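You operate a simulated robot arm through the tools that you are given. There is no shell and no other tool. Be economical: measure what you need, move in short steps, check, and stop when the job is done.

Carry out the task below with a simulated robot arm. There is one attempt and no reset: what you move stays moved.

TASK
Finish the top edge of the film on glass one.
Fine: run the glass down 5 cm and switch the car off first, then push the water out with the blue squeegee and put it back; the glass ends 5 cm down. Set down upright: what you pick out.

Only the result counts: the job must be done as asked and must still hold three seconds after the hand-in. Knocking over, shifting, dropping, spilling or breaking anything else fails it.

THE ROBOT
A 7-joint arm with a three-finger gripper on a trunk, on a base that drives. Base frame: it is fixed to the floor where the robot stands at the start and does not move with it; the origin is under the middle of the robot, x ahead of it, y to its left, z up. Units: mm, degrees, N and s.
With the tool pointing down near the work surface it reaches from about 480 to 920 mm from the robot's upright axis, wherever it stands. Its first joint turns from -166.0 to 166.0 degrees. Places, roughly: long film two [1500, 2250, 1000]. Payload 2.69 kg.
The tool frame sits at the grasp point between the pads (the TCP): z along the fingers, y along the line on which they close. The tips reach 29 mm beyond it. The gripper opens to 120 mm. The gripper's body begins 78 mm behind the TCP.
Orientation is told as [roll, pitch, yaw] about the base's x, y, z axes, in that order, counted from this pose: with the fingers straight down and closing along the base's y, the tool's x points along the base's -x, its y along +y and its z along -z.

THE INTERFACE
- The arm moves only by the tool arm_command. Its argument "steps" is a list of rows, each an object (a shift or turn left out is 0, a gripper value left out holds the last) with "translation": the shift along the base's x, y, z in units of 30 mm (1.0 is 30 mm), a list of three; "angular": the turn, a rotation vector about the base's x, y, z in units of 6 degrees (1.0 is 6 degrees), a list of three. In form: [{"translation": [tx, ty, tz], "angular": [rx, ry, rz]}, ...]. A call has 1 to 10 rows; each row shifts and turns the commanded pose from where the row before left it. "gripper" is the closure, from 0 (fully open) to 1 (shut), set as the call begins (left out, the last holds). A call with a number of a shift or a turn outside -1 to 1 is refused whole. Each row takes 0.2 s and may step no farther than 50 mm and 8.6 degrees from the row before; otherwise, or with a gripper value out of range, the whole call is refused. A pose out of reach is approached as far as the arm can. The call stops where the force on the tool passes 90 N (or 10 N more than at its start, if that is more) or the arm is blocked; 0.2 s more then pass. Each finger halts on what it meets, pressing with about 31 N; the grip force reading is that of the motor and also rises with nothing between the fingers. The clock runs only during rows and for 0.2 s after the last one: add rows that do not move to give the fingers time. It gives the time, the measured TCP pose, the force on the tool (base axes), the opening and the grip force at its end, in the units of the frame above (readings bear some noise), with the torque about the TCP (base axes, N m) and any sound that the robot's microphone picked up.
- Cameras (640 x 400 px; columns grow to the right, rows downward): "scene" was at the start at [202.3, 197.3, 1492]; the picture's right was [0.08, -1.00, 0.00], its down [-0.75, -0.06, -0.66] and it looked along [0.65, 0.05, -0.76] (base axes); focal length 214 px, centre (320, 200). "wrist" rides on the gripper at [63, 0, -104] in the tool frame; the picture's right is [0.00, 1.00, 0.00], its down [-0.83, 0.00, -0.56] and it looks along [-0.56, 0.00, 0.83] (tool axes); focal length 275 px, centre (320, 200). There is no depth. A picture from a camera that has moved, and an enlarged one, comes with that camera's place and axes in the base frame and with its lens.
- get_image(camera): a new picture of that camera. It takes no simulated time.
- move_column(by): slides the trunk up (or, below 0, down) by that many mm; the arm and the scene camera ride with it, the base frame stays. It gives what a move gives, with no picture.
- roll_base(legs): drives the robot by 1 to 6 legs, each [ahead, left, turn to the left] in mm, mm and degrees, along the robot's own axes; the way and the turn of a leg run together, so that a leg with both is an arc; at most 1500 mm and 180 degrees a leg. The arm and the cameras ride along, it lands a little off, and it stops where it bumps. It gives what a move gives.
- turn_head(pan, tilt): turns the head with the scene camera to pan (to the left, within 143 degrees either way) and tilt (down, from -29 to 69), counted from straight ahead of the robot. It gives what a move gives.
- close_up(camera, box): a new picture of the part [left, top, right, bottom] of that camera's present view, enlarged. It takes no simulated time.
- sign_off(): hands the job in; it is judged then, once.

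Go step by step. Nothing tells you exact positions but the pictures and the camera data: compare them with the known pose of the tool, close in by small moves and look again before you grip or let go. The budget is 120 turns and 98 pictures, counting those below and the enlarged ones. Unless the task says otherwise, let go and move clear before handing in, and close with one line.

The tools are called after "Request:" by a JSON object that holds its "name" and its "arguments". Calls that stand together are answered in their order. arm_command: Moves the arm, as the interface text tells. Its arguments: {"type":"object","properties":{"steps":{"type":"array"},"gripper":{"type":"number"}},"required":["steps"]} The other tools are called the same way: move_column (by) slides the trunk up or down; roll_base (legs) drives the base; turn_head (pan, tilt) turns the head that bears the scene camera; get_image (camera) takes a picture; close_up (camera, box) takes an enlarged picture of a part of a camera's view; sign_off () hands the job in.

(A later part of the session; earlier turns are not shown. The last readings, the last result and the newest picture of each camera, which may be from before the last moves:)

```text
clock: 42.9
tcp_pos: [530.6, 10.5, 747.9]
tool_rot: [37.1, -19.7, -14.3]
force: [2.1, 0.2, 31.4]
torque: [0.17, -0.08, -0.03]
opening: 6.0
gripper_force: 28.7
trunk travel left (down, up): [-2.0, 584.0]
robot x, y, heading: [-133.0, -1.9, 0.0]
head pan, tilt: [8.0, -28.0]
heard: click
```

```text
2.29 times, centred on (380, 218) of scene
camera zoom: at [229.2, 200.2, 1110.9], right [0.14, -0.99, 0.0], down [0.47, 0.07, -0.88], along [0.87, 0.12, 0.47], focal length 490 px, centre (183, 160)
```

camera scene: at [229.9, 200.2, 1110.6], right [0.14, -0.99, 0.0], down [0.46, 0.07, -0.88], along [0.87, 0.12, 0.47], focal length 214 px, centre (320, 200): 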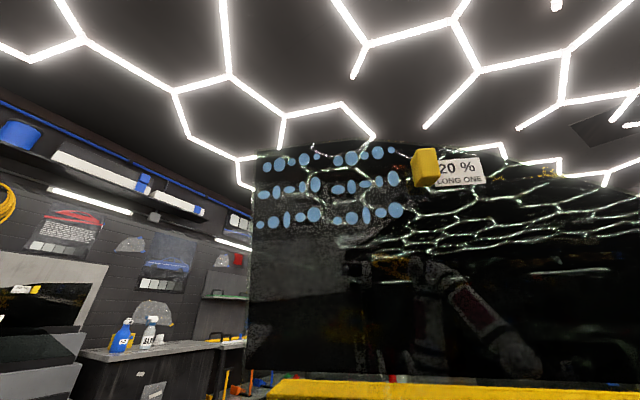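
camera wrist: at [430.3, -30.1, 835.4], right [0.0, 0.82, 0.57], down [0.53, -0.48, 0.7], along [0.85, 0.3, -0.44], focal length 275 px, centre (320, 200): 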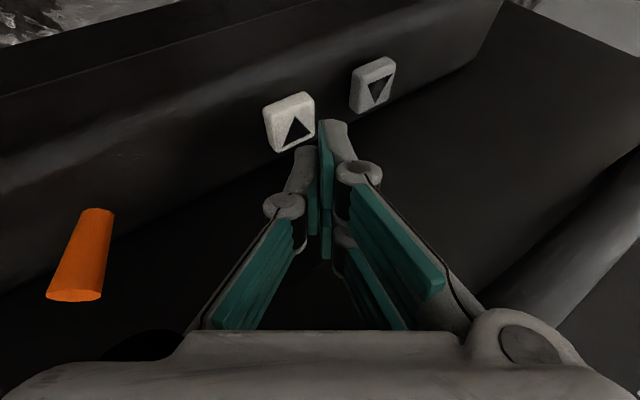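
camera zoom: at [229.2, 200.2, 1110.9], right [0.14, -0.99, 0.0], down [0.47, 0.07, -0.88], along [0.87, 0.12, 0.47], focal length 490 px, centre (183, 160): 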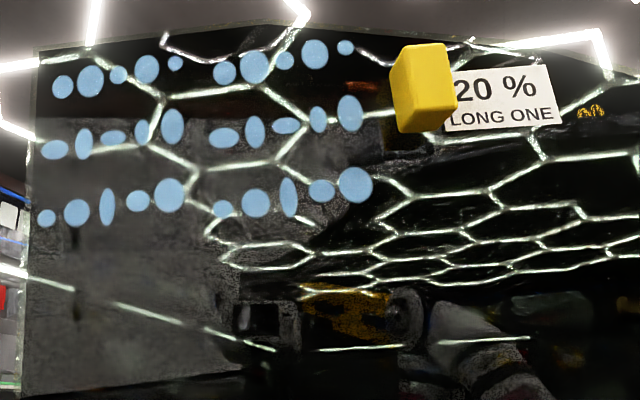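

There may be a slight downward shift; I keep holding.

Request:
{"name": "arm_command", "arguments": {"steps": [{"translation": [0, 0, 0]}, {"translation": [0, 0, 0]}, {"translation": [0, 0, 0]}, {"translation": [0, 0, 0]}, {"translation": [0, 0, 0]}, {"translation": [0, 0, 0]}, {"translation": [0, 0, 0]}, {"translation": [0, 0, 0]}, {"translation": [0, 0, 0]}, {"translation": [0, 0, 0]}]}}

Request:
{"name": "close_up", "arguments": {"camera": "scene", "box": [240, 130, 520, 305]}}

```text
clock: 45.1
tcp_pos: [530.9, 9.3, 747.4]
tool_rot: [37.1, -19.7, -14.3]
force: [-0.7, -0.4, 31.5]
torque: [0.19, -0.04, 0.01]
opening: 5.8
gripper_force: 28.5
trunk travel left (down, up): [-2.0, 584.0]
robot x, y, heading: [-132.0, 3.1, 0.0]
head pan, tilt: [8.0, -28.0]
```

```text
2.29 times, centred on (380, 218) of scene
camera zoom: at [229.1, 200.2, 1111.0], right [0.14, -0.99, 0.0], down [0.47, 0.07, -0.88], along [0.87, 0.12, 0.47], focal length 490 px, centre (183, 160)
```

zoom: 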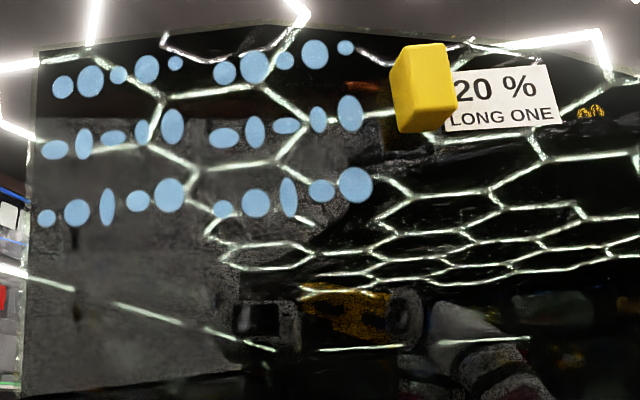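

Holding does nothing. I release, retreat, and take a better look at the cabin box.

Request:
{"name": "arm_command", "arguments": {"steps": [{"translation": [0, 0, 0.8]}, {"translation": [-0.8, 0, 0.6]}, {"translation": [-1, 0, 0.6], "angular": [-1, 0, 0]}, {"translation": [-1, 0, 0.6], "angular": [-1, 0, 0]}, {"translation": [-0.8, 0, 0.6], "angular": [-1, 0, 0]}, {"translation": [0, 0, 0.6], "angular": [-1, 0, 0]}, {"translation": [0, 0, 0], "angular": [-1, 0, 0]}, {"translation": [0, 0, 0], "angular": [-0.8, 0, 0]}]}}

Request:
{"name": "move_column", "arguments": {"by": 300}}

Request:
{"name": "turn_head", "arguments": {"pan": -85, "tilt": 35}}

Request:
{"name": "get_image", "arguments": {"camera": "scene"}}

```text
clock: 46.9
tcp_pos: [424.5, 9.6, 860.7]
tool_rot: [-0.3, -24.2, 0.2]
force: [0.4, -0.2, -0.3]
torque: [0.0, 0.01, 0.01]
opening: 0.2
gripper_force: 28.9
trunk travel left (down, up): [-2.0, 584.0]
robot x, y, heading: [-132.6, -1.9, -0.1]
head pan, tilt: [8.0, -28.0]
```

```text
clock: 49.9
tcp_pos: [423.7, 11.5, 1160.1]
tool_rot: [-0.2, -24.0, -0.1]
force: [0.8, -0.4, -0.2]
torque: [0.01, -0.02, 0.01]
opening: 0.2
gripper_force: 28.3
trunk travel left (down, up): [-302.0, 284.0]
robot x, y, heading: [-135.2, -2.2, -0.2]
head pan, tilt: [8.0, -28.0]
```

```text
clock: 51.6
tcp_pos: [424.4, 8.9, 1160.8]
tool_rot: [-0.4, -24.1, 0.0]
force: [0.9, -1.2, -0.2]
torque: [0.01, 0.02, -0.01]
opening: 0.0
gripper_force: 28.7
trunk travel left (down, up): [-302.0, 284.0]
robot x, y, heading: [-132.7, 2.7, -0.1]
head pan, tilt: [-85.0, 35.0]
```

```text
56 pictures are left
camera scene: at [128.5, 103.1, 1314.8], right [-1.0, -0.09, 0.0], down [-0.05, 0.57, -0.82], along [0.07, -0.82, -0.57], focal length 214 px, centre (320, 200)
```

scene: 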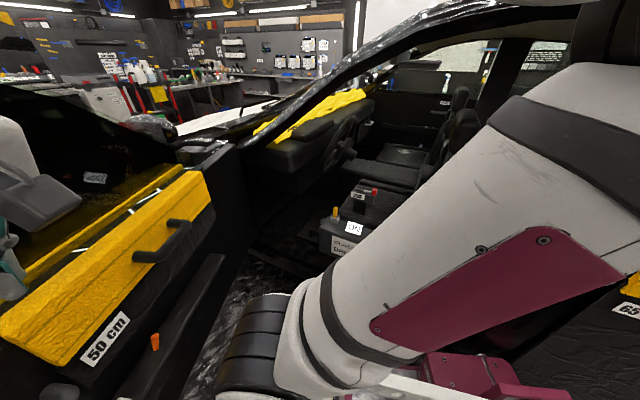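

Request:
{"name": "close_up", "arguments": {"camera": "scene", "box": [300, 170, 428, 250]}}

Request:
{"name": "turn_head", "arguments": {"pan": -112, "tilt": 35}}

Request:
{"name": "get_image", "arguments": {"camera": "scene"}}

```text
5.00 times, centred on (364, 210) of scene
camera zoom: at [128.5, 103.1, 1314.8], right [-1.0, -0.09, 0.0], down [-0.05, 0.57, -0.82], along [0.07, -0.82, -0.57], focal length 1072 px, centre (100, 150)
```

zoom: 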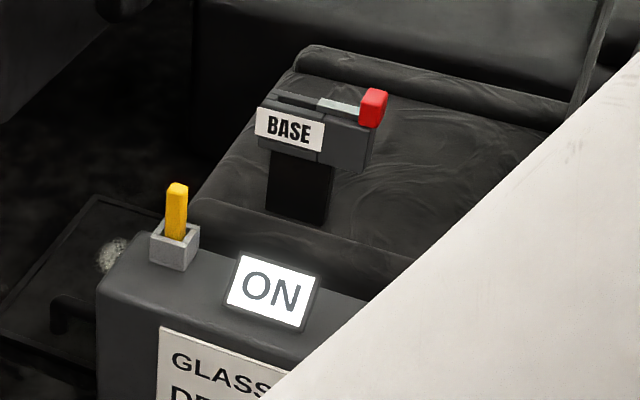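

```text
clock: 52.5
tcp_pos: [425.0, 10.1, 1159.2]
tool_rot: [-0.3, -24.1, 0.0]
force: [0.8, 0.0, 0.5]
torque: [0.0, 0.02, 0.03]
opening: 0.0
gripper_force: 27.7
trunk travel left (down, up): [-302.0, 284.0]
robot x, y, heading: [-135.8, -2.2, -0.2]
head pan, tilt: [-112.0, 35.0]
```

```text
54 pictures are left
camera scene: at [87.8, 109.1, 1314.7], right [-0.93, 0.37, 0.0], down [0.21, 0.53, -0.82], along [-0.31, -0.76, -0.57], focal length 214 px, centre (320, 200)
```

scene: 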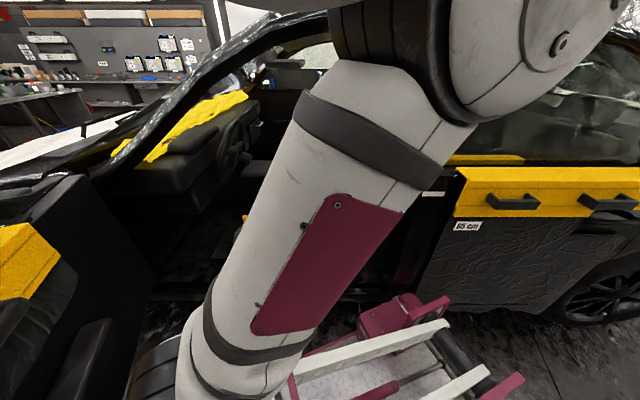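

The box carries "ON" (lit), a red button and the card. Since ▼ clicks without effect, the orange bat-handle by the switches may be a window lock-out; I go low again for a detailed look at it.

Request:
{"name": "move_column", "arguments": {"by": -300}}

Request:
{"name": "arm_command", "arguments": {"steps": [{"translation": [0, -1, 0], "angular": [-1, 0, 0]}, {"translation": [0, -1, 0], "angular": [-1, 0, 0]}, {"translation": [0, -1, 0], "angular": [-0.5, 0, 0]}, {"translation": [0, -1, 0]}, {"translation": [0, -0.4, 0]}, {"translation": [0.5, 0, -0.5]}]}}

Request:
{"name": "get_image", "arguments": {"camera": "wrist"}}

Request:
{"name": "turn_head", "arguments": {"pan": -15, "tilt": 45}}

Request:
{"name": "get_image", "arguments": {"camera": "scene"}}

```text
clock: 55.5
tcp_pos: [423.9, 9.8, 860.3]
tool_rot: [-0.2, -24.2, 0.0]
force: [-0.6, 0.4, -0.3]
torque: [0.0, -0.01, -0.03]
opening: 0.1
gripper_force: 28.7
trunk travel left (down, up): [-2.0, 584.0]
robot x, y, heading: [-133.5, 1.4, 0.2]
head pan, tilt: [-112.0, 35.0]
```

```text
clock: 56.9
tcp_pos: [438.6, -122.9, 844.4]
tool_rot: [-16.5, -23.3, 6.5]
force: [0.2, 0.2, 0.2]
torque: [0.02, -0.01, -0.01]
opening: 0.0
gripper_force: 29.1
trunk travel left (down, up): [-2.0, 584.0]
robot x, y, heading: [-133.4, 1.0, 0.1]
head pan, tilt: [-112.0, 35.0]
```

```text
53 pictures are left
camera wrist: at [339.2, -104.2, 911.2], right [0.0, 0.96, -0.26], down [0.53, 0.23, 0.82], along [0.85, -0.14, -0.51], focal length 275 px, centre (320, 200)
```

wrist: 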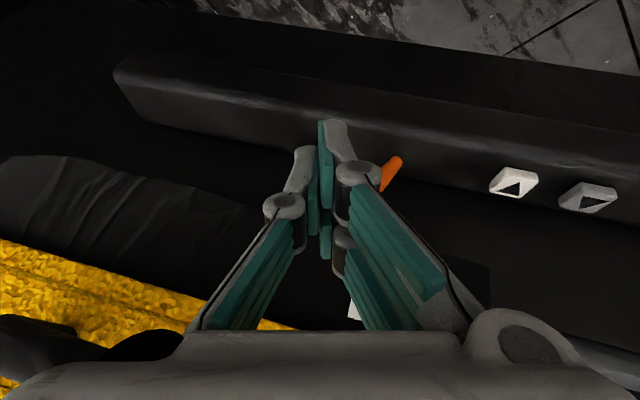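

```text
clock: 58.6
tcp_pos: [439.2, -123.1, 844.5]
tool_rot: [-16.6, -23.2, 6.7]
force: [-0.2, -0.3, -0.2]
torque: [-0.02, 0.01, 0.01]
opening: 0.0
gripper_force: 28.3
trunk travel left (down, up): [-2.0, 584.0]
robot x, y, heading: [-131.4, 0.1, 0.0]
head pan, tilt: [-15.0, 45.0]
```

```text
52 pictures are left
camera scene: at [241.3, 169.7, 1000.4], right [-0.26, -0.97, 0.0], down [-0.68, 0.18, -0.71], along [0.68, -0.18, -0.71], focal length 214 px, centre (320, 200)
```

scene: 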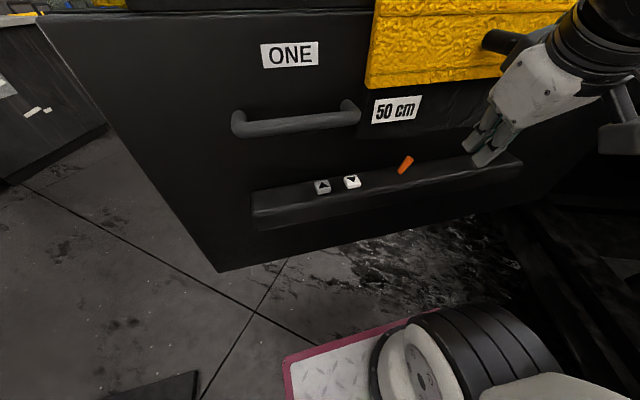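

The orange lever leans away from the switches. I bring the fingertips beside it (on its right) and look.

Request:
{"name": "arm_command", "arguments": {"steps": [{"translation": [1, 0, -0.9]}, {"translation": [1, 0, -0.9]}, {"translation": [0.9, 0, -0.9]}, {"translation": [0, 0, 0]}]}}

Request:
{"name": "close_up", "arguments": {"camera": "scene", "box": [340, 100, 532, 220]}}

Request:
{"name": "close_up", "arguments": {"camera": "wrist", "box": [260, 30, 500, 180]}}

```text
clock: 59.6
tcp_pos: [525.6, -120.9, 765.6]
tool_rot: [-16.5, -23.2, 6.5]
force: [-0.3, -1.0, 0.0]
torque: [0.03, -0.02, 0.01]
opening: 0.2
gripper_force: 28.5
trunk travel left (down, up): [-2.0, 584.0]
robot x, y, heading: [-133.3, -1.7, -0.2]
head pan, tilt: [-15.0, 45.0]
```

```text
3.33 times, centred on (436, 160) of scene
camera zoom: at [241.2, 169.7, 1000.4], right [-0.26, -0.97, 0.0], down [-0.68, 0.18, -0.71], along [0.68, -0.18, -0.71], focal length 715 px, centre (-67, 333)
```

zoom: 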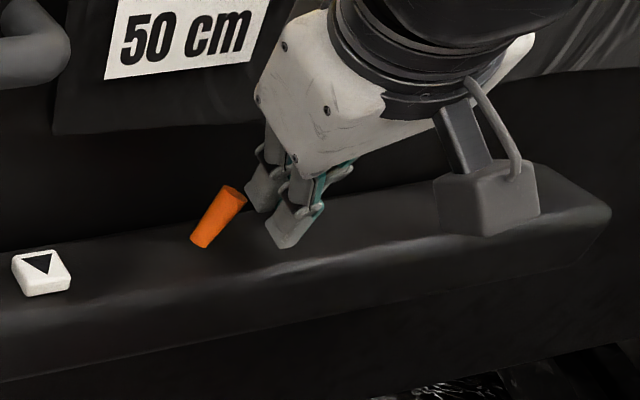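

```text
2.67 times, centred on (380, 105) of wrist
camera zoom: at [426.0, -102.8, 832.4], right [0.0, 0.96, -0.26], down [0.53, 0.23, 0.82], along [0.85, -0.14, -0.51], focal length 734 px, centre (160, 453)
```

zoom: 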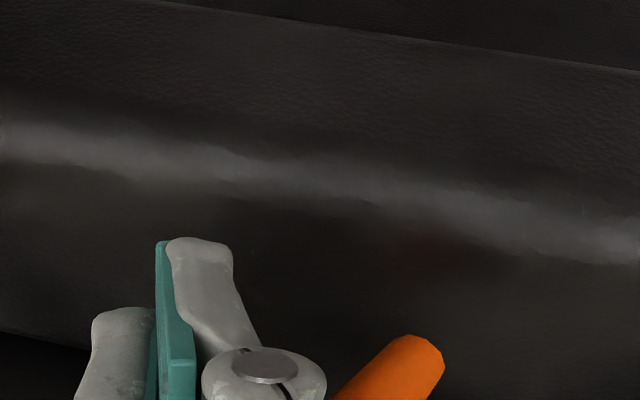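

It is a lever mounted on the armrest. I nudge it toward the switches gently.

Request:
{"name": "arm_command", "arguments": {"steps": [{"translation": [0.1, 0.3, 0]}, {"translation": [0.1, 0.25, 0]}, {"translation": [0, 0.2, 0]}, {"translation": [0, 0.2, 0]}]}}

Request:
{"name": "close_up", "arguments": {"camera": "scene", "box": [340, 100, 532, 220]}}

```text
clock: 60.6
tcp_pos: [532.5, -93.8, 765.7]
tool_rot: [-16.5, -23.1, 6.6]
force: [0.5, 0.1, 0.1]
torque: [0.01, 0.02, -0.03]
opening: 0.1
gripper_force: 29.1
trunk travel left (down, up): [-2.0, 584.0]
robot x, y, heading: [-130.3, -2.5, 0.2]
head pan, tilt: [-15.0, 45.0]
```

```text
3.33 times, centred on (436, 160) of scene
camera zoom: at [241.3, 169.8, 1000.3], right [-0.26, -0.97, 0.0], down [-0.68, 0.18, -0.71], along [0.68, -0.18, -0.71], focal length 715 px, centre (-67, 333)
```

zoom: 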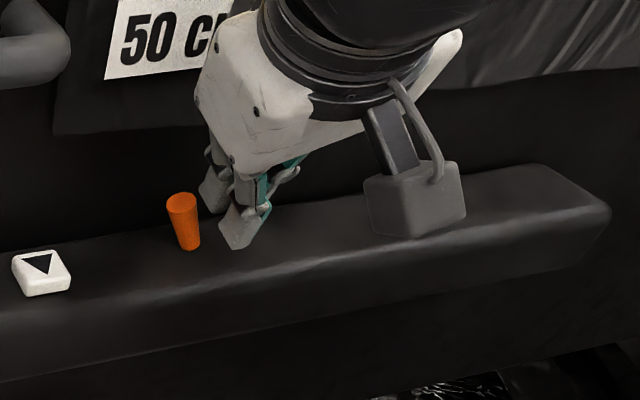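

The lever was a bistable toggle and snapped over. Now back to the ▼ pose to try again.

Request:
{"name": "arm_command", "arguments": {"steps": [{"translation": [-0.5, -0.2, 0.8]}, {"translation": [-0.5, 0.3, 0.3], "angular": [1, 0, 0]}, {"translation": [0, 0.4, 0], "angular": [1, 0, 0]}, {"translation": [0, 0.4, 0], "angular": [1, 0, 0]}, {"translation": [0, 0.4, 0], "angular": [1, 0, 0]}, {"translation": [0, 0.4, 0], "angular": [1, 0, 0]}, {"translation": [0, 0.4, 0], "angular": [1, 0, 0]}, {"translation": [0, 0.4, 0], "angular": [1, 0, 0]}, {"translation": [0, 0.4, 0], "angular": [1, 0, 0]}, {"translation": [0, 0.5, 0], "angular": [0.33, 0, 0]}]}}

Request:
{"name": "turn_head", "arguments": {"pan": 8, "tilt": -28}}

Request:
{"name": "close_up", "arguments": {"camera": "scene", "box": [240, 130, 520, 305]}}

```text
clock: 62.8
tcp_pos: [501.9, 7.3, 796.6]
tool_rot: [37.2, -19.6, -14.4]
force: [-0.2, 0.1, -0.7]
torque: [-0.04, 0.02, -0.02]
opening: 0.0
gripper_force: 29.0
trunk travel left (down, up): [-2.0, 584.0]
robot x, y, heading: [-130.1, -0.2, 0.2]
head pan, tilt: [-15.0, 45.0]
```

```text
clock: 64.3
tcp_pos: [503.4, 6.4, 798.1]
tool_rot: [37.1, -19.6, -14.4]
force: [0.0, 0.5, 0.2]
torque: [-0.01, 0.0, -0.01]
opening: 0.0
gripper_force: 28.1
trunk travel left (down, up): [-2.0, 584.0]
robot x, y, heading: [-135.5, 1.1, -0.0]
head pan, tilt: [8.0, -28.0]
```

```text
2.29 times, centred on (380, 218) of scene
camera zoom: at [229.9, 200.2, 1110.6], right [0.14, -0.99, 0.0], down [0.46, 0.07, -0.88], along [0.87, 0.12, 0.47], focal length 490 px, centre (183, 160)
```

zoom: 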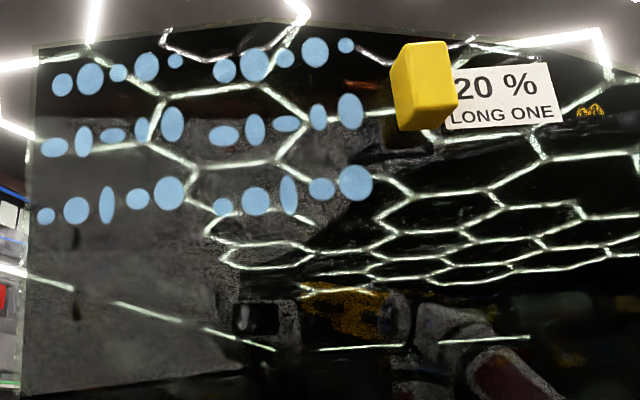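

Reference taken. Now a short press on ▼.

Request:
{"name": "arm_command", "arguments": {"steps": [{"translation": [0.95, 0.1, -0.5]}, {"translation": [0, 0, -0.6]}, {"translation": [0, 0, -0.2]}, {"translation": [0, 0, -0.12]}]}}

Request:
{"name": "close_up", "arguments": {"camera": "scene", "box": [240, 130, 520, 305]}}

```text
clock: 65.3
tcp_pos: [531.0, 11.0, 755.0]
tool_rot: [37.1, -19.6, -14.4]
force: [0.2, -0.5, 2.6]
torque: [-0.02, -0.02, 0.01]
opening: 0.1
gripper_force: 28.7
trunk travel left (down, up): [-2.0, 584.0]
robot x, y, heading: [-130.6, -1.3, -0.4]
head pan, tilt: [8.0, -28.0]
heard: click
```

```text
2.29 times, centred on (380, 218) of scene
camera zoom: at [229.8, 200.2, 1110.7], right [0.14, -0.99, 0.0], down [0.46, 0.07, -0.88], along [0.87, 0.12, 0.47], focal length 490 px, centre (183, 160)
```

zoom: 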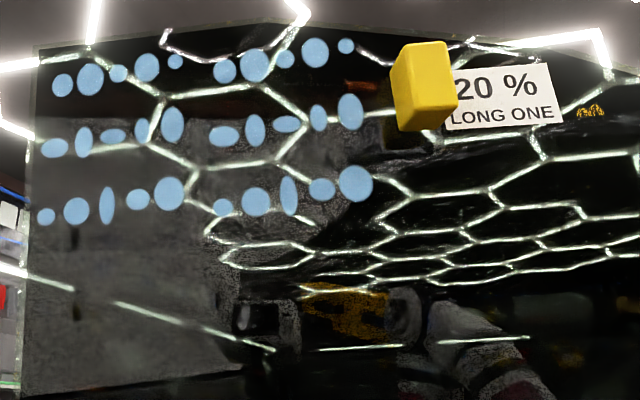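

Request:
{"name": "arm_command", "arguments": {"steps": [{"translation": [0, 0, -0.1]}, {"translation": [0, 0, 0]}, {"translation": [0, 0, 0]}]}}

Request:
{"name": "close_up", "arguments": {"camera": "scene", "box": [240, 130, 520, 305]}}

```text
clock: 66.1
tcp_pos: [530.9, 11.2, 751.4]
tool_rot: [37.3, -19.6, -14.4]
force: [-0.2, -0.8, 8.8]
torque: [0.03, 0.09, 0.02]
opening: 0.0
gripper_force: 28.7
trunk travel left (down, up): [-2.0, 584.0]
robot x, y, heading: [-129.6, -2.6, -0.2]
head pan, tilt: [8.0, -28.0]
```

```text
2.29 times, centred on (380, 218) of scene
camera zoom: at [229.7, 200.2, 1110.7], right [0.14, -0.99, 0.0], down [0.47, 0.07, -0.88], along [0.87, 0.12, 0.47], focal length 490 px, centre (183, 160)
```

zoom: 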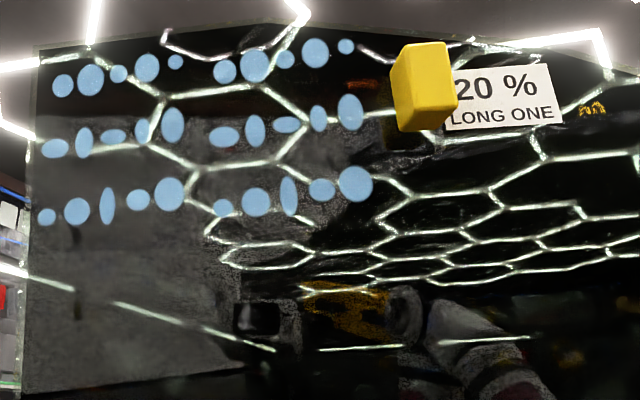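

Still nothing. I release and check the cabin display again.

Request:
{"name": "arm_command", "arguments": {"steps": [{"translation": [0, 0, 0.8]}, {"translation": [-0.8, 0, 0.6]}, {"translation": [-1, 0, 0.6]}, {"translation": [-0.5, 1, 0.3]}, {"translation": [0, 1, 0]}, {"translation": [0, 1, 0]}, {"translation": [0, 1, 0]}, {"translation": [0, 1, 0]}]}}

Request:
{"name": "turn_head", "arguments": {"pan": -85, "tilt": 30}}

Request:
{"name": "get_image", "arguments": {"camera": "scene"}}

```text
clock: 67.9
tcp_pos: [461.2, 161.6, 820.7]
tool_rot: [37.2, -19.6, -14.3]
force: [-0.1, 0.3, 0.9]
torque: [0.02, 0.0, 0.0]
opening: 0.1
gripper_force: 28.4
trunk travel left (down, up): [-2.0, 584.0]
robot x, y, heading: [-131.5, 3.9, 0.1]
head pan, tilt: [8.0, -28.0]
```

```text
clock: 69.6
tcp_pos: [462.2, 162.0, 820.5]
tool_rot: [37.2, -19.6, -14.4]
force: [0.4, -0.1, 0.0]
torque: [-0.02, 0.0, -0.04]
opening: 0.0
gripper_force: 28.6
trunk travel left (down, up): [-2.0, 584.0]
robot x, y, heading: [-132.6, 3.4, 0.0]
head pan, tilt: [-85.0, 30.0]
```

```text
45 pictures are left
camera scene: at [170.7, 100.7, 1023.0], right [-1.0, -0.09, 0.0], down [-0.04, 0.5, -0.87], along [0.08, -0.86, -0.5], focal length 214 px, centre (320, 200)
```

scene: 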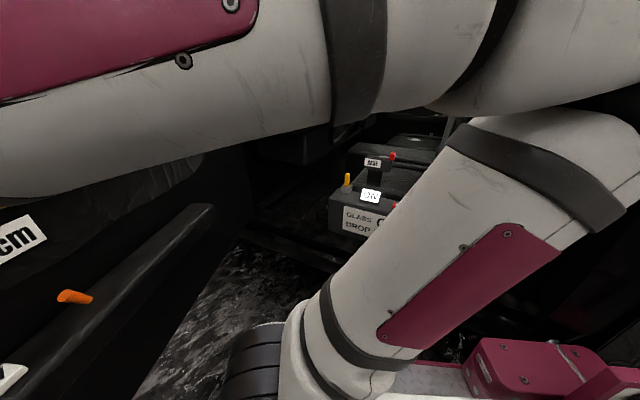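

Request:
{"name": "close_up", "arguments": {"camera": "scene", "box": [320, 140, 448, 250]}}

Request:
{"name": "close_up", "arguments": {"camera": "scene", "box": [0, 190, 220, 400]}}

```text
3.64 times, centred on (384, 195) of scene
camera zoom: at [170.7, 100.7, 1023.0], right [-1.0, -0.09, 0.0], down [-0.04, 0.5, -0.87], along [0.08, -0.86, -0.5], focal length 780 px, centre (87, 218)
```

zoom: 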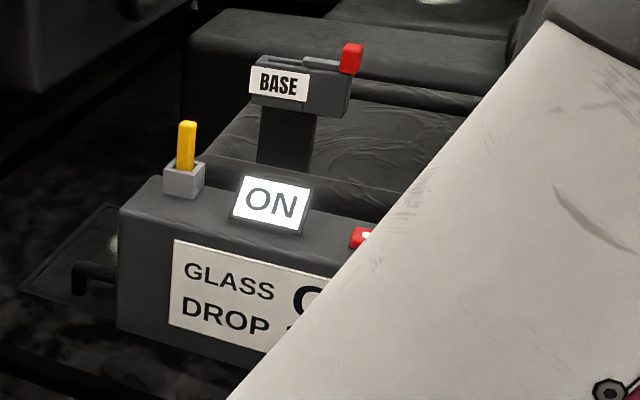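

```text
1.90 times, centred on (110, 295) of scene
camera zoom: at [170.7, 100.7, 1023.0], right [-1.0, -0.09, 0.0], down [-0.04, 0.5, -0.87], along [0.08, -0.86, -0.5], focal length 408 px, centre (720, 19)
```

zoom: 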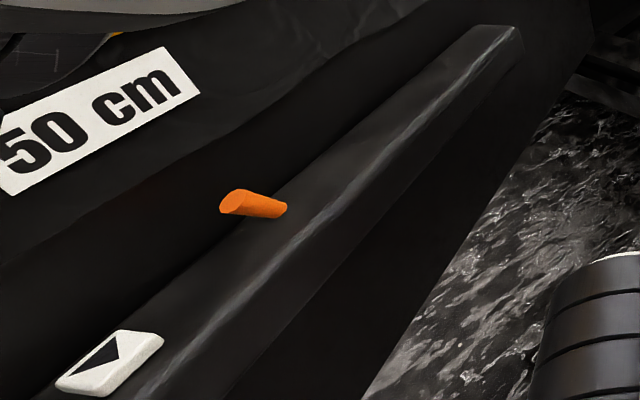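

The car is still ON. As ▼ has no effect in either lever state, I go to the red button, which must be pressed anyway, and watch what it does. First I straighten the tool and swing the arm round toward the cabin.

Request:
{"name": "arm_command", "arguments": {"steps": [{"translation": [-0.45, -0.9, 0.2], "angular": [-1, 0, 0]}, {"translation": [-0.45, -0.9, 0.2], "angular": [-1, 0, 0]}, {"translation": [-0.45, -0.9, 0.2], "angular": [-1, 0, 0]}, {"translation": [-0.45, -0.9, 0.2], "angular": [-1, 0, 0]}, {"translation": [-0.45, -0.9, 0.2], "angular": [-1, 0, 0]}, {"translation": [-0.45, -0.9, 0.2], "angular": [-0.83, 0, 0]}, {"translation": [0, 0, 0]}]}}

Request:
{"name": "arm_command", "arguments": {"steps": [{"translation": [-0.35, -0.95, 0], "angular": [0, 0, -0.66]}, {"translation": [-0.35, -0.95, 0], "angular": [0, 0, -0.66]}, {"translation": [-0.35, -0.95, 0], "angular": [0, 0, -0.66]}, {"translation": [-0.35, -0.95, 0], "angular": [0, 0, -0.66]}, {"translation": [-0.35, -0.95, 0], "angular": [0, 0, -0.66]}, {"translation": [-0.35, -0.95, 0], "angular": [0, 0, -0.66]}, {"translation": [-0.35, -0.95, 0], "angular": [0, 0, -0.66]}, {"translation": [-0.35, -0.95, 0], "angular": [0, 0, -0.66]}]}}

Request:
{"name": "turn_head", "arguments": {"pan": -75, "tilt": 25}}

Request:
{"name": "get_image", "arguments": {"camera": "scene"}}

Request:
{"name": "get_image", "arguments": {"camera": "wrist"}}

```text
clock: 71.2
tcp_pos: [380.1, -3.3, 856.6]
tool_rot: [-0.4, -24.1, 0.1]
force: [-0.4, -0.4, 0.1]
torque: [-0.02, 0.0, 0.01]
opening: 0.0
gripper_force: 29.1
trunk travel left (down, up): [-2.0, 584.0]
robot x, y, heading: [-129.5, -0.8, 0.0]
head pan, tilt: [-85.0, 30.0]
```

```text
clock: 73.0
tcp_pos: [296.8, -230.2, 856.5]
tool_rot: [-0.3, -24.1, -31.7]
force: [-0.9, 0.0, -1.1]
torque: [0.02, -0.01, -0.01]
opening: 0.0
gripper_force: 28.6
trunk travel left (down, up): [-2.0, 584.0]
robot x, y, heading: [-134.5, 1.2, 0.0]
head pan, tilt: [-85.0, 30.0]
```

```text
clock: 73.7
tcp_pos: [296.4, -229.1, 856.4]
tool_rot: [-0.2, -24.0, -31.6]
force: [0.5, -0.6, -0.1]
torque: [0.01, 0.0, 0.01]
opening: 0.1
gripper_force: 29.2
trunk travel left (down, up): [-2.0, 584.0]
robot x, y, heading: [-133.7, -2.5, 0.1]
head pan, tilt: [-75.0, 25.0]
```

```text
42 pictures are left
camera scene: at [186.5, 101.8, 1030.9], right [-0.97, -0.26, 0.0], down [-0.11, 0.41, -0.91], along [0.23, -0.88, -0.42], focal length 214 px, centre (320, 200)
```

scene: 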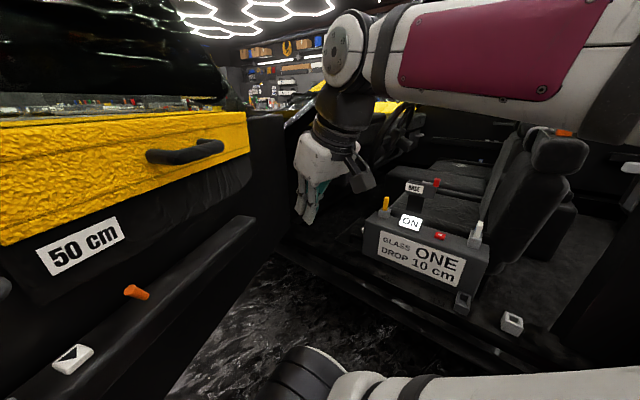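

```text
41 pictures are left
camera wrist: at [212.3, -176.0, 925.8], right [0.52, 0.85, -0.01], down [0.46, -0.27, 0.85], along [0.72, -0.45, -0.53], focal length 275 px, centre (320, 200)
```

wrist: 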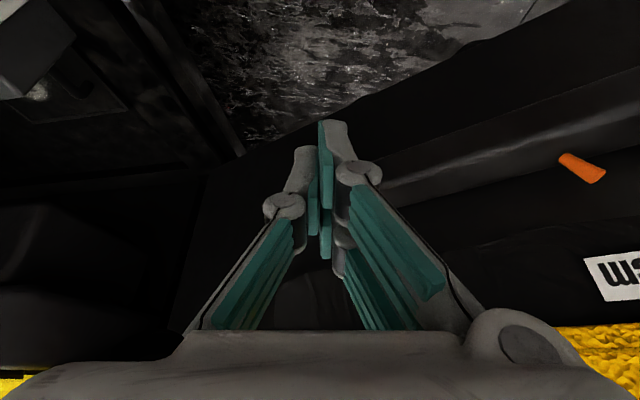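

Request:
{"name": "close_up", "arguments": {"camera": "scene", "box": [360, 160, 560, 345]}}

```text
2.16 times, centred on (460, 252) of scene
camera zoom: at [186.5, 101.8, 1030.9], right [-0.97, -0.26, 0.0], down [-0.11, 0.41, -0.91], along [0.23, -0.88, -0.42], focal length 464 px, centre (17, 86)
```

zoom: 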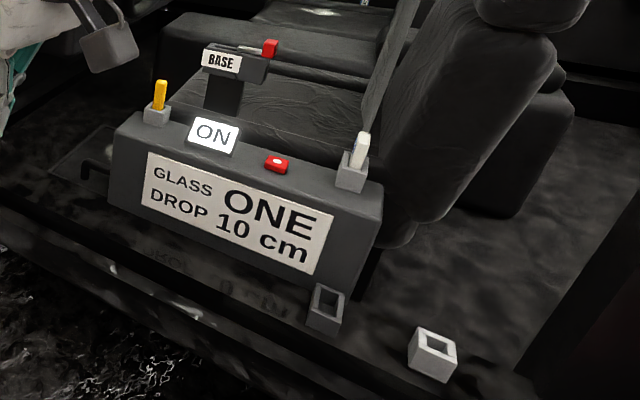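

Good view of the cabin: red button about [-75, -664, 573]. I continue the swing toward it.

Request:
{"name": "arm_command", "arguments": {"steps": [{"translation": [-0.4, -0.9, 0], "angular": [0, 0, -0.66]}, {"translation": [-0.4, -0.9, 0], "angular": [0, 0, -0.66]}, {"translation": [-0.4, -0.9, 0], "angular": [0, 0, -0.66]}, {"translation": [-0.6, -0.8, 0], "angular": [0, 0, -0.66]}, {"translation": [-0.8, -0.6, 0], "angular": [0, 0, -0.66]}, {"translation": [-0.9, -0.5, 0], "angular": [0, 0, -0.66]}, {"translation": [-0.95, -0.3, 0], "angular": [0, 0, -0.66]}, {"translation": [-0.95, -0.3, 0], "angular": [0, 0, -0.66]}, {"translation": [-0.95, -0.3, 0], "angular": [0, 0, -0.66]}, {"translation": [-0.95, -0.2, 0], "angular": [0, 0, -0.66]}]}}

Request:
{"name": "arm_command", "arguments": {"steps": [{"translation": [-0.95, -0.2, 0], "angular": [0, 0, -0.7]}, {"translation": [-0.95, -0.2, -0.2], "angular": [0, 0, -0.7]}, {"translation": [-0.95, -0.2, -0.2], "angular": [0, 0, -0.7]}, {"translation": [-0.95, -0.2, -0.4], "angular": [0, 0, -0.7]}, {"translation": [-0.7, -0.2, -0.4], "angular": [0, 0, -0.7]}, {"translation": [0, -0.5, -0.7], "angular": [0, 0, -0.4]}, {"translation": [0, -0.5, -0.7]}]}}

Request:
{"name": "get_image", "arguments": {"camera": "wrist"}}

Request:
{"name": "get_image", "arguments": {"camera": "scene"}}

```text
clock: 75.9
tcp_pos: [78.9, -399.9, 857.7]
tool_rot: [-0.4, -24.1, -71.3]
force: [0.5, 0.7, -0.2]
torque: [-0.04, -0.02, -0.02]
opening: 0.2
gripper_force: 28.6
trunk travel left (down, up): [-2.0, 584.0]
robot x, y, heading: [-135.6, -4.8, 0.1]
head pan, tilt: [-75.0, 25.0]
```

```text
clock: 77.5
tcp_pos: [-57.8, -462.5, 778.3]
tool_rot: [-0.3, -24.1, -94.6]
force: [0.5, 0.4, 0.2]
torque: [0.01, 0.0, -0.04]
opening: 0.1
gripper_force: 28.9
trunk travel left (down, up): [-2.0, 584.0]
robot x, y, heading: [-131.5, 0.5, -0.0]
head pan, tilt: [-75.0, 25.0]
```

```text
39 pictures are left
camera wrist: at [-48.8, -361.4, 846.8], right [1.0, -0.08, -0.01], down [-0.04, -0.53, 0.85], along [-0.07, -0.84, -0.53], focal length 275 px, centre (320, 200)
```

wrist: 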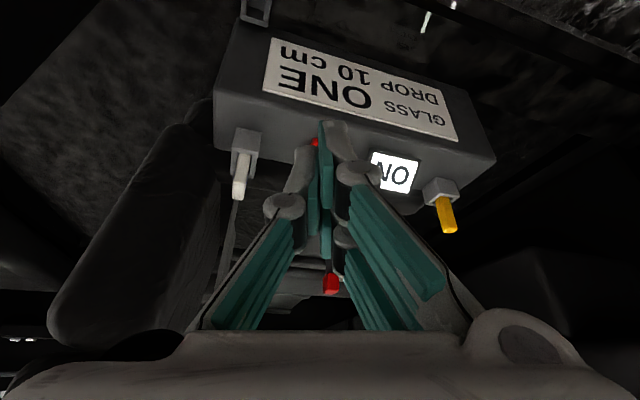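

```text
38 pictures are left
camera scene: at [186.6, 101.8, 1031.0], right [-0.97, -0.26, 0.0], down [-0.11, 0.41, -0.91], along [0.23, -0.88, -0.42], focal length 214 px, centre (320, 200)
```

scene: 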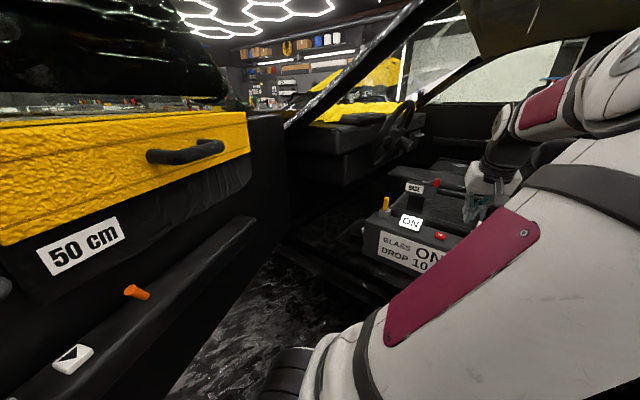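

Red is right ahead of the fingertips. I move closer and re-measure.

Request:
{"name": "arm_command", "arguments": {"steps": [{"translation": [-0.15, -0.9, -0.6]}, {"translation": [-0.15, -0.9, -0.6]}, {"translation": [-0.15, -0.9, -0.6]}, {"translation": [0, 0, 0]}]}}

Request:
{"name": "get_image", "arguments": {"camera": "wrist"}}

Request:
{"name": "close_up", "arguments": {"camera": "scene", "box": [360, 140, 552, 260]}}

```text
clock: 78.5
tcp_pos: [-71.2, -541.7, 724.5]
tool_rot: [-0.2, -24.1, -94.7]
force: [0.8, -0.3, -0.5]
torque: [0.04, 0.02, 0.0]
opening: 0.0
gripper_force: 28.8
trunk travel left (down, up): [-2.0, 584.0]
robot x, y, heading: [-133.8, -0.0, -0.0]
head pan, tilt: [-75.0, 25.0]
```

```text
37 pictures are left
camera wrist: at [-62.9, -441.7, 794.3], right [1.0, -0.08, -0.01], down [-0.04, -0.53, 0.85], along [-0.07, -0.84, -0.53], focal length 275 px, centre (320, 200)
```

wrist: 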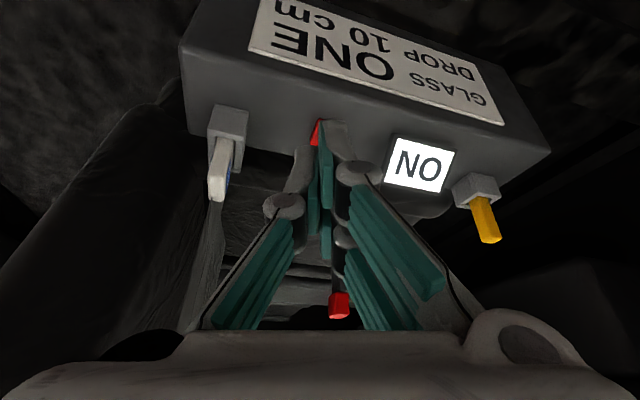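

```text
3.33 times, centred on (456, 200) of scene
camera zoom: at [186.6, 101.8, 1031.0], right [-0.97, -0.26, 0.0], down [-0.11, 0.41, -0.91], along [0.23, -0.88, -0.42], focal length 715 px, centre (-133, 200)
```

zoom: 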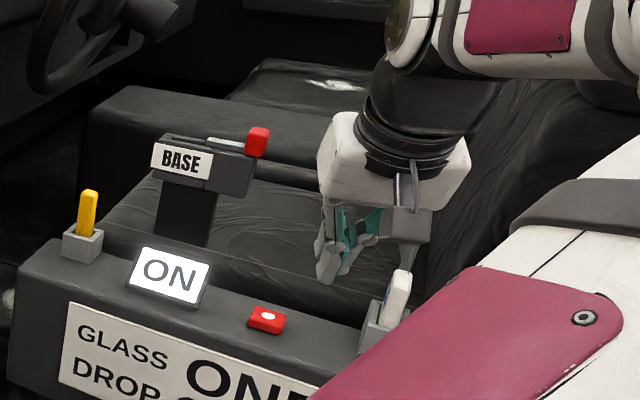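

Request:
{"name": "arm_command", "arguments": {"steps": [{"translation": [0, -0.5, -0.65]}, {"translation": [0, -0.5, -0.65]}, {"translation": [0, -0.4, -0.6]}, {"translation": [0, 0, 0]}]}}

Request:
{"name": "get_image", "arguments": {"camera": "wrist"}}

Request:
{"name": "close_up", "arguments": {"camera": "scene", "box": [380, 170, 508, 250]}}

```text
clock: 79.5
tcp_pos: [-69.9, -583.5, 666.7]
tool_rot: [-0.3, -24.1, -94.6]
force: [-0.7, -0.2, -0.4]
torque: [-0.03, 0.0, 0.0]
opening: 0.0
gripper_force: 29.0
trunk travel left (down, up): [-2.0, 584.0]
robot x, y, heading: [-133.3, 0.8, 0.1]
head pan, tilt: [-75.0, 25.0]
```

```text
35 pictures are left
camera wrist: at [-61.1, -483.4, 735.7], right [1.0, -0.08, -0.01], down [-0.04, -0.53, 0.85], along [-0.07, -0.84, -0.53], focal length 275 px, centre (320, 200)
```

wrist: 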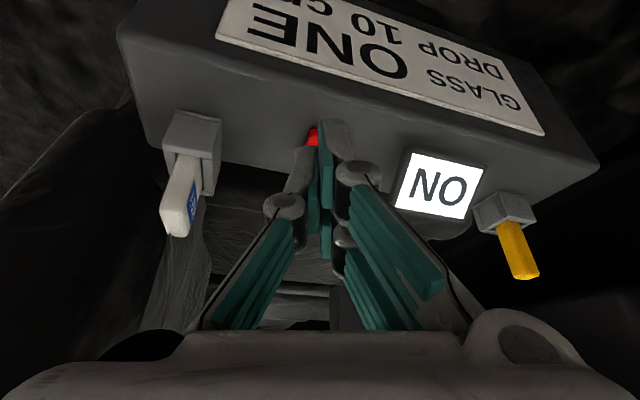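

```text
5.00 times, centred on (444, 210) of scene
camera zoom: at [186.6, 101.8, 1031.0], right [-0.97, -0.26, 0.0], down [-0.11, 0.41, -0.91], along [0.23, -0.88, -0.42], focal length 1072 px, centre (-300, 150)
```

zoom: 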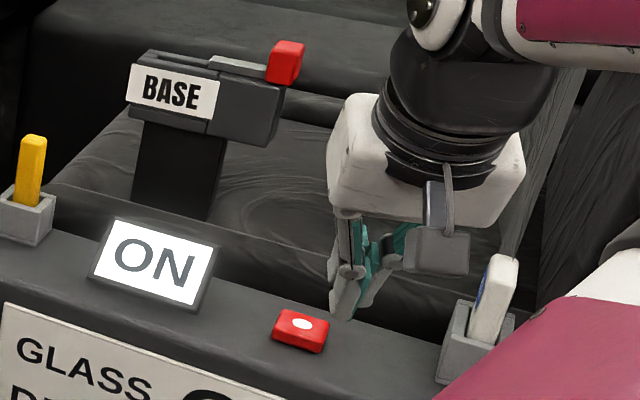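

Red is about [-72, -617, 603], tips at [-71, -595, 640]. I line up and press stepwise.

Request:
{"name": "arm_command", "arguments": {"steps": [{"translation": [-0.07, -0.8, -0.3]}, {"translation": [0, 0, -0.3]}, {"translation": [0, 0, 0]}]}}

Request:
{"name": "close_up", "arguments": {"camera": "scene", "box": [412, 190, 492, 240]}}

```text
clock: 80.3
tcp_pos: [-72.2, -606.6, 649.7]
tool_rot: [-0.3, -24.1, -94.6]
force: [0.4, -0.4, -0.5]
torque: [0.0, 0.0, 0.0]
opening: 0.0
gripper_force: 29.0
trunk travel left (down, up): [-2.0, 584.0]
robot x, y, heading: [-131.5, 0.5, -0.2]
head pan, tilt: [-75.0, 25.0]
```

```text
8.00 times, centred on (452, 215) of scene
camera zoom: at [186.6, 101.8, 1031.0], right [-0.97, -0.26, 0.0], down [-0.11, 0.41, -0.91], along [0.23, -0.88, -0.42], focal length 1716 px, centre (-736, 80)
```

zoom: 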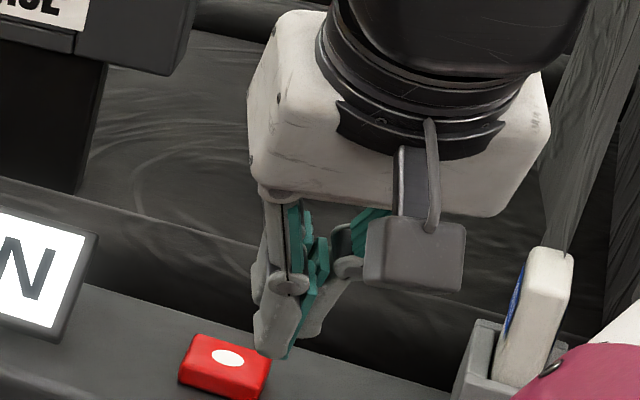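

Request:
{"name": "close_up", "arguments": {"camera": "wrist", "box": [240, 70, 400, 170]}}

```text
4.00 times, centred on (320, 120) of wrist
camera zoom: at [-63.5, -506.1, 718.6], right [1.0, -0.08, -0.01], down [-0.04, -0.53, 0.85], along [-0.07, -0.84, -0.53], focal length 1101 px, centre (320, 520)
```

zoom: 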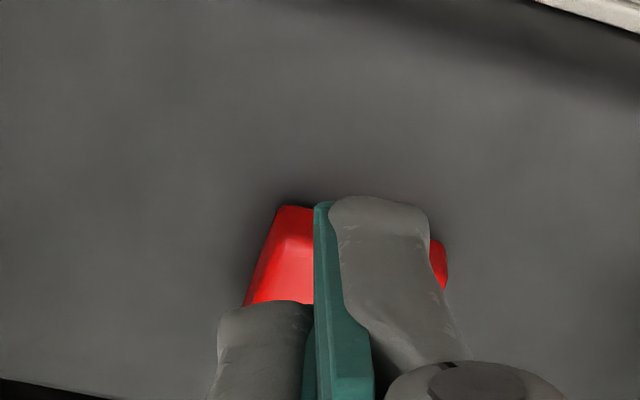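

Corrected: red is about [-73, -655, 574]. I move over it and press.

Request:
{"name": "arm_command", "arguments": {"steps": [{"translation": [0, -0.6, -0.3]}, {"translation": [0, -0.6, -0.4]}, {"translation": [0, 0, 0]}]}}

Request:
{"name": "close_up", "arguments": {"camera": "scene", "box": [412, 190, 492, 240]}}

```text
clock: 81.1
tcp_pos: [-72.9, -642.9, 627.4]
tool_rot: [-0.3, -24.1, -94.8]
force: [0.2, 0.3, -0.5]
torque: [0.01, 0.03, -0.01]
opening: 0.1
gripper_force: 28.8
trunk travel left (down, up): [-2.0, 584.0]
robot x, y, heading: [-131.2, 0.3, 0.2]
head pan, tilt: [-75.0, 25.0]
```

```text
8.00 times, centred on (452, 215) of scene
camera zoom: at [186.6, 101.8, 1031.0], right [-0.97, -0.26, 0.0], down [-0.11, 0.41, -0.91], along [0.23, -0.88, -0.42], focal length 1716 px, centre (-736, 80)
```

zoom: 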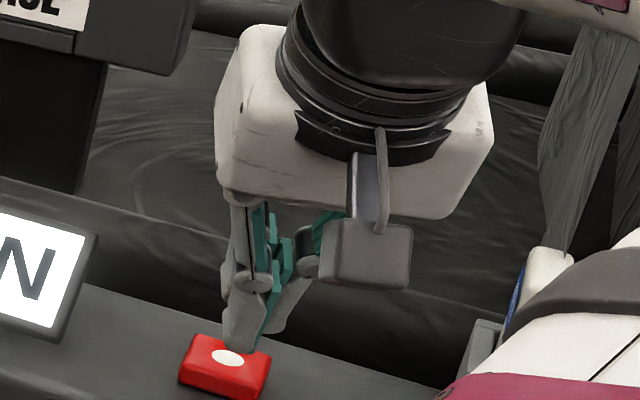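

Request:
{"name": "arm_command", "arguments": {"steps": [{"translation": [0.15, 0.1, -0.3]}, {"translation": [0, 0, -0.15]}]}}

Request:
{"name": "arm_command", "arguments": {"steps": [{"translation": [0, 0, -0.13]}]}}

Request:
{"name": "arm_command", "arguments": {"steps": [{"translation": [0, 0, -0.13]}]}}

```text
clock: 81.7
tcp_pos: [-68.9, -642.2, 615.5]
tool_rot: [-0.3, -24.1, -94.8]
force: [-0.3, 0.2, 0.5]
torque: [0.01, 0.02, 0.04]
opening: 0.0
gripper_force: 29.1
trunk travel left (down, up): [-2.0, 584.0]
robot x, y, heading: [-133.2, 0.6, 0.0]
head pan, tilt: [-75.0, 25.0]
```

```text
clock: 82.1
tcp_pos: [-69.2, -640.9, 611.4]
tool_rot: [-0.3, -24.1, -94.5]
force: [-0.1, -0.1, -0.2]
torque: [-0.03, 0.0, 0.01]
opening: 0.0
gripper_force: 28.9
trunk travel left (down, up): [-2.0, 584.0]
robot x, y, heading: [-133.7, 1.7, -0.2]
head pan, tilt: [-75.0, 25.0]
```

```text
clock: 82.5
tcp_pos: [-68.3, -639.5, 607.0]
tool_rot: [-0.3, -24.1, -94.6]
force: [-0.6, 0.2, 0.4]
torque: [0.01, 0.02, 0.01]
opening: 0.0
gripper_force: 27.9
trunk travel left (down, up): [-2.0, 584.0]
robot x, y, heading: [-135.0, -0.4, -0.0]
head pan, tilt: [-75.0, 25.0]
```

Request:
{"name": "arm_command", "arguments": {"steps": [{"translation": [0, 0, -0.15]}]}}

Request:
{"name": "close_up", "arguments": {"camera": "scene", "box": [396, 190, 476, 240]}}

```text
clock: 82.9
tcp_pos: [-68.5, -639.8, 602.8]
tool_rot: [-0.3, -24.0, -94.6]
force: [-0.5, -0.4, -0.7]
torque: [-0.01, 0.0, -0.02]
opening: 0.2
gripper_force: 28.6
trunk travel left (down, up): [-2.0, 584.0]
robot x, y, heading: [-133.3, -0.2, -0.0]
head pan, tilt: [-75.0, 25.0]
```

```text
8.00 times, centred on (436, 215) of scene
camera zoom: at [186.6, 101.7, 1031.0], right [-0.97, -0.26, 0.0], down [-0.11, 0.41, -0.91], along [0.23, -0.88, -0.42], focal length 1716 px, centre (-608, 80)
```

zoom: 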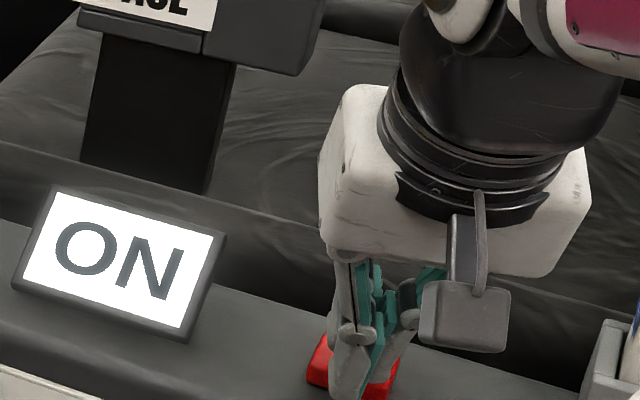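

The tip is on the line of sight to the button but not yet touching; I continue a little farther and lower.

Request:
{"name": "arm_command", "arguments": {"steps": [{"translation": [-0.07, -0.25, -0.12]}]}}

Request:
{"name": "arm_command", "arguments": {"steps": [{"translation": [-0.05, -0.15, -0.12]}]}}

Request:
{"name": "close_up", "arguments": {"camera": "scene", "box": [396, 190, 476, 240]}}

```text
clock: 83.3
tcp_pos: [-70.6, -648.0, 600.1]
tool_rot: [-0.3, -24.1, -94.6]
force: [1.3, 0.4, 0.8]
torque: [0.01, 0.01, -0.02]
opening: 0.0
gripper_force: 28.5
trunk travel left (down, up): [-2.0, 584.0]
robot x, y, heading: [-134.9, 2.8, -0.1]
head pan, tilt: [-75.0, 25.0]
```

```text
clock: 83.7
tcp_pos: [-71.9, -651.5, 596.1]
tool_rot: [-0.3, -24.2, -94.8]
force: [1.5, 3.1, 3.1]
torque: [0.08, 0.01, -0.02]
opening: 0.0
gripper_force: 28.6
trunk travel left (down, up): [-2.0, 584.0]
robot x, y, heading: [-132.9, 1.0, -0.4]
head pan, tilt: [-75.0, 25.0]
heard: click
```

```text
8.00 times, centred on (436, 215) of scene
camera zoom: at [186.6, 101.9, 1031.0], right [-0.97, -0.26, 0.0], down [-0.11, 0.41, -0.91], along [0.23, -0.88, -0.42], focal length 1716 px, centre (-608, 80)
```

zoom: 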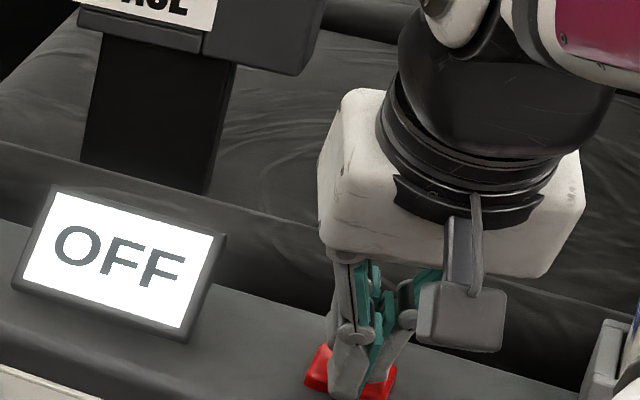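

The display now reads OFF. I lift away and look at what the glass did.

Request:
{"name": "arm_command", "arguments": {"steps": [{"translation": [0, 0.3, 0.8]}, {"translation": [0, 0.5, 0.8]}, {"translation": [0, 0.5, 0.8]}, {"translation": [0, 0.5, 0.8]}]}}

Request:
{"name": "turn_head", "arguments": {"pan": 8, "tilt": -28}}

Request:
{"name": "close_up", "arguments": {"camera": "scene", "box": [240, 130, 520, 305]}}

```text
clock: 84.7
tcp_pos: [-70.8, -598.5, 691.2]
tool_rot: [-0.3, -24.2, -94.6]
force: [0.1, -0.6, -0.2]
torque: [0.01, 0.04, -0.02]
opening: 0.0
gripper_force: 28.8
trunk travel left (down, up): [-2.0, 584.0]
robot x, y, heading: [-131.3, -2.8, 0.0]
head pan, tilt: [-75.0, 25.0]
```

```text
clock: 86.3
tcp_pos: [-70.8, -598.4, 689.8]
tool_rot: [-0.4, -24.1, -94.6]
force: [-0.1, -0.4, -0.2]
torque: [-0.03, -0.03, 0.0]
opening: 0.1
gripper_force: 28.7
trunk travel left (down, up): [-2.0, 584.0]
robot x, y, heading: [-132.5, -2.3, -0.1]
head pan, tilt: [8.0, -28.0]
```

```text
2.29 times, centred on (380, 218) of scene
camera zoom: at [229.8, 200.1, 1110.6], right [0.14, -0.99, 0.0], down [0.46, 0.07, -0.88], along [0.87, 0.12, 0.47], focal length 490 px, centre (183, 160)
```

zoom: 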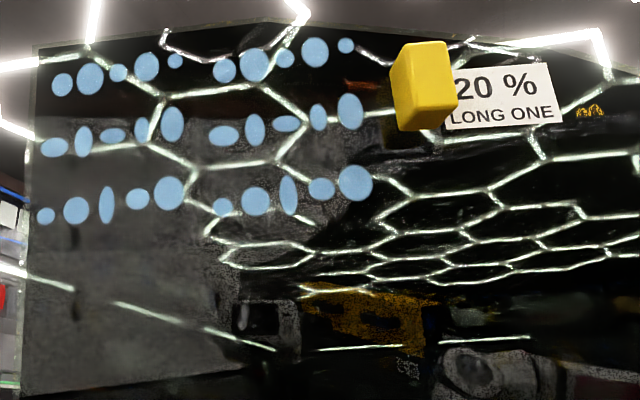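

Car is off, but the glass is unmoved, so ▼ must have its effect with the car on; with the lever flipped I never pressed it fully. I switch on again (I'm right here) and retry a full-depth press.

Request:
{"name": "arm_command", "arguments": {"steps": [{"translation": [-0.03, -0.6, -0.8]}, {"translation": [0, -0.6, -0.8]}, {"translation": [0, -0.5, -0.8]}, {"translation": [0, -0.07, -0.45]}, {"translation": [0, 0, -0.17]}, {"translation": [0, 0, -0.12]}]}}

Request:
{"name": "arm_command", "arguments": {"steps": [{"translation": [0, 0.2, 0.8]}, {"translation": [0, 0.5, 0.8]}, {"translation": [0, 0.5, 0.8]}, {"translation": [0, 0.5, 0.8]}, {"translation": [0, 0.9, 0.8]}, {"translation": [0, 0.9, 0.8]}, {"translation": [0.3, 0.9, 0.8]}, {"translation": [0.7, 0.5, 0.8], "angular": [0, 0, 0.66]}]}}

Request:
{"name": "turn_head", "arguments": {"pan": -75, "tilt": 25}}

Request:
{"name": "close_up", "arguments": {"camera": "scene", "box": [330, 150, 530, 275]}}

```text
clock: 87.7
tcp_pos: [-72.7, -650.8, 598.2]
tool_rot: [-0.3, -24.1, -94.6]
force: [-0.6, -0.5, 2.0]
torque: [0.01, -0.03, 0.01]
opening: 0.1
gripper_force: 28.3
trunk travel left (down, up): [-2.0, 584.0]
robot x, y, heading: [-131.5, -4.2, 0.2]
head pan, tilt: [8.0, -28.0]
heard: click
```

```text
clock: 89.5
tcp_pos: [-43.9, -504.6, 792.1]
tool_rot: [-0.3, -24.1, -90.7]
force: [-0.4, 0.2, -0.3]
torque: [-0.01, 0.0, 0.03]
opening: 0.0
gripper_force: 28.2
trunk travel left (down, up): [-2.0, 584.0]
robot x, y, heading: [-132.7, -1.0, -0.1]
head pan, tilt: [8.0, -28.0]
```

```text
clock: 91.0
tcp_pos: [-43.2, -504.2, 792.3]
tool_rot: [-0.4, -24.1, -90.7]
force: [0.6, 0.2, 0.5]
torque: [0.01, -0.01, -0.03]
opening: 0.0
gripper_force: 28.6
trunk travel left (down, up): [-2.0, 584.0]
robot x, y, heading: [-131.1, 1.1, 0.0]
head pan, tilt: [-75.0, 25.0]
```

```text
3.20 times, centred on (430, 212) of scene
camera zoom: at [186.6, 101.8, 1031.0], right [-0.97, -0.26, 0.0], down [-0.11, 0.41, -0.91], along [0.24, -0.88, -0.42], focal length 686 px, centre (-32, 160)
```

zoom: 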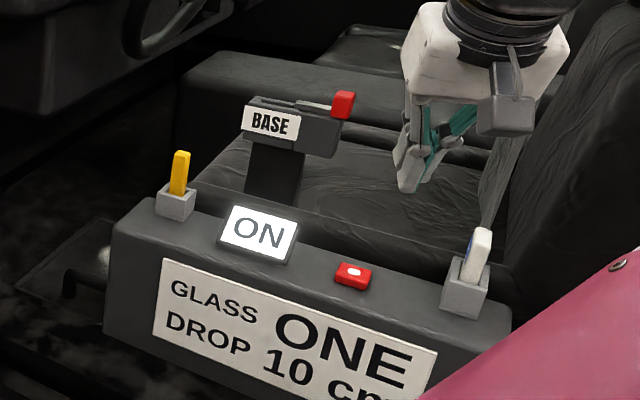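

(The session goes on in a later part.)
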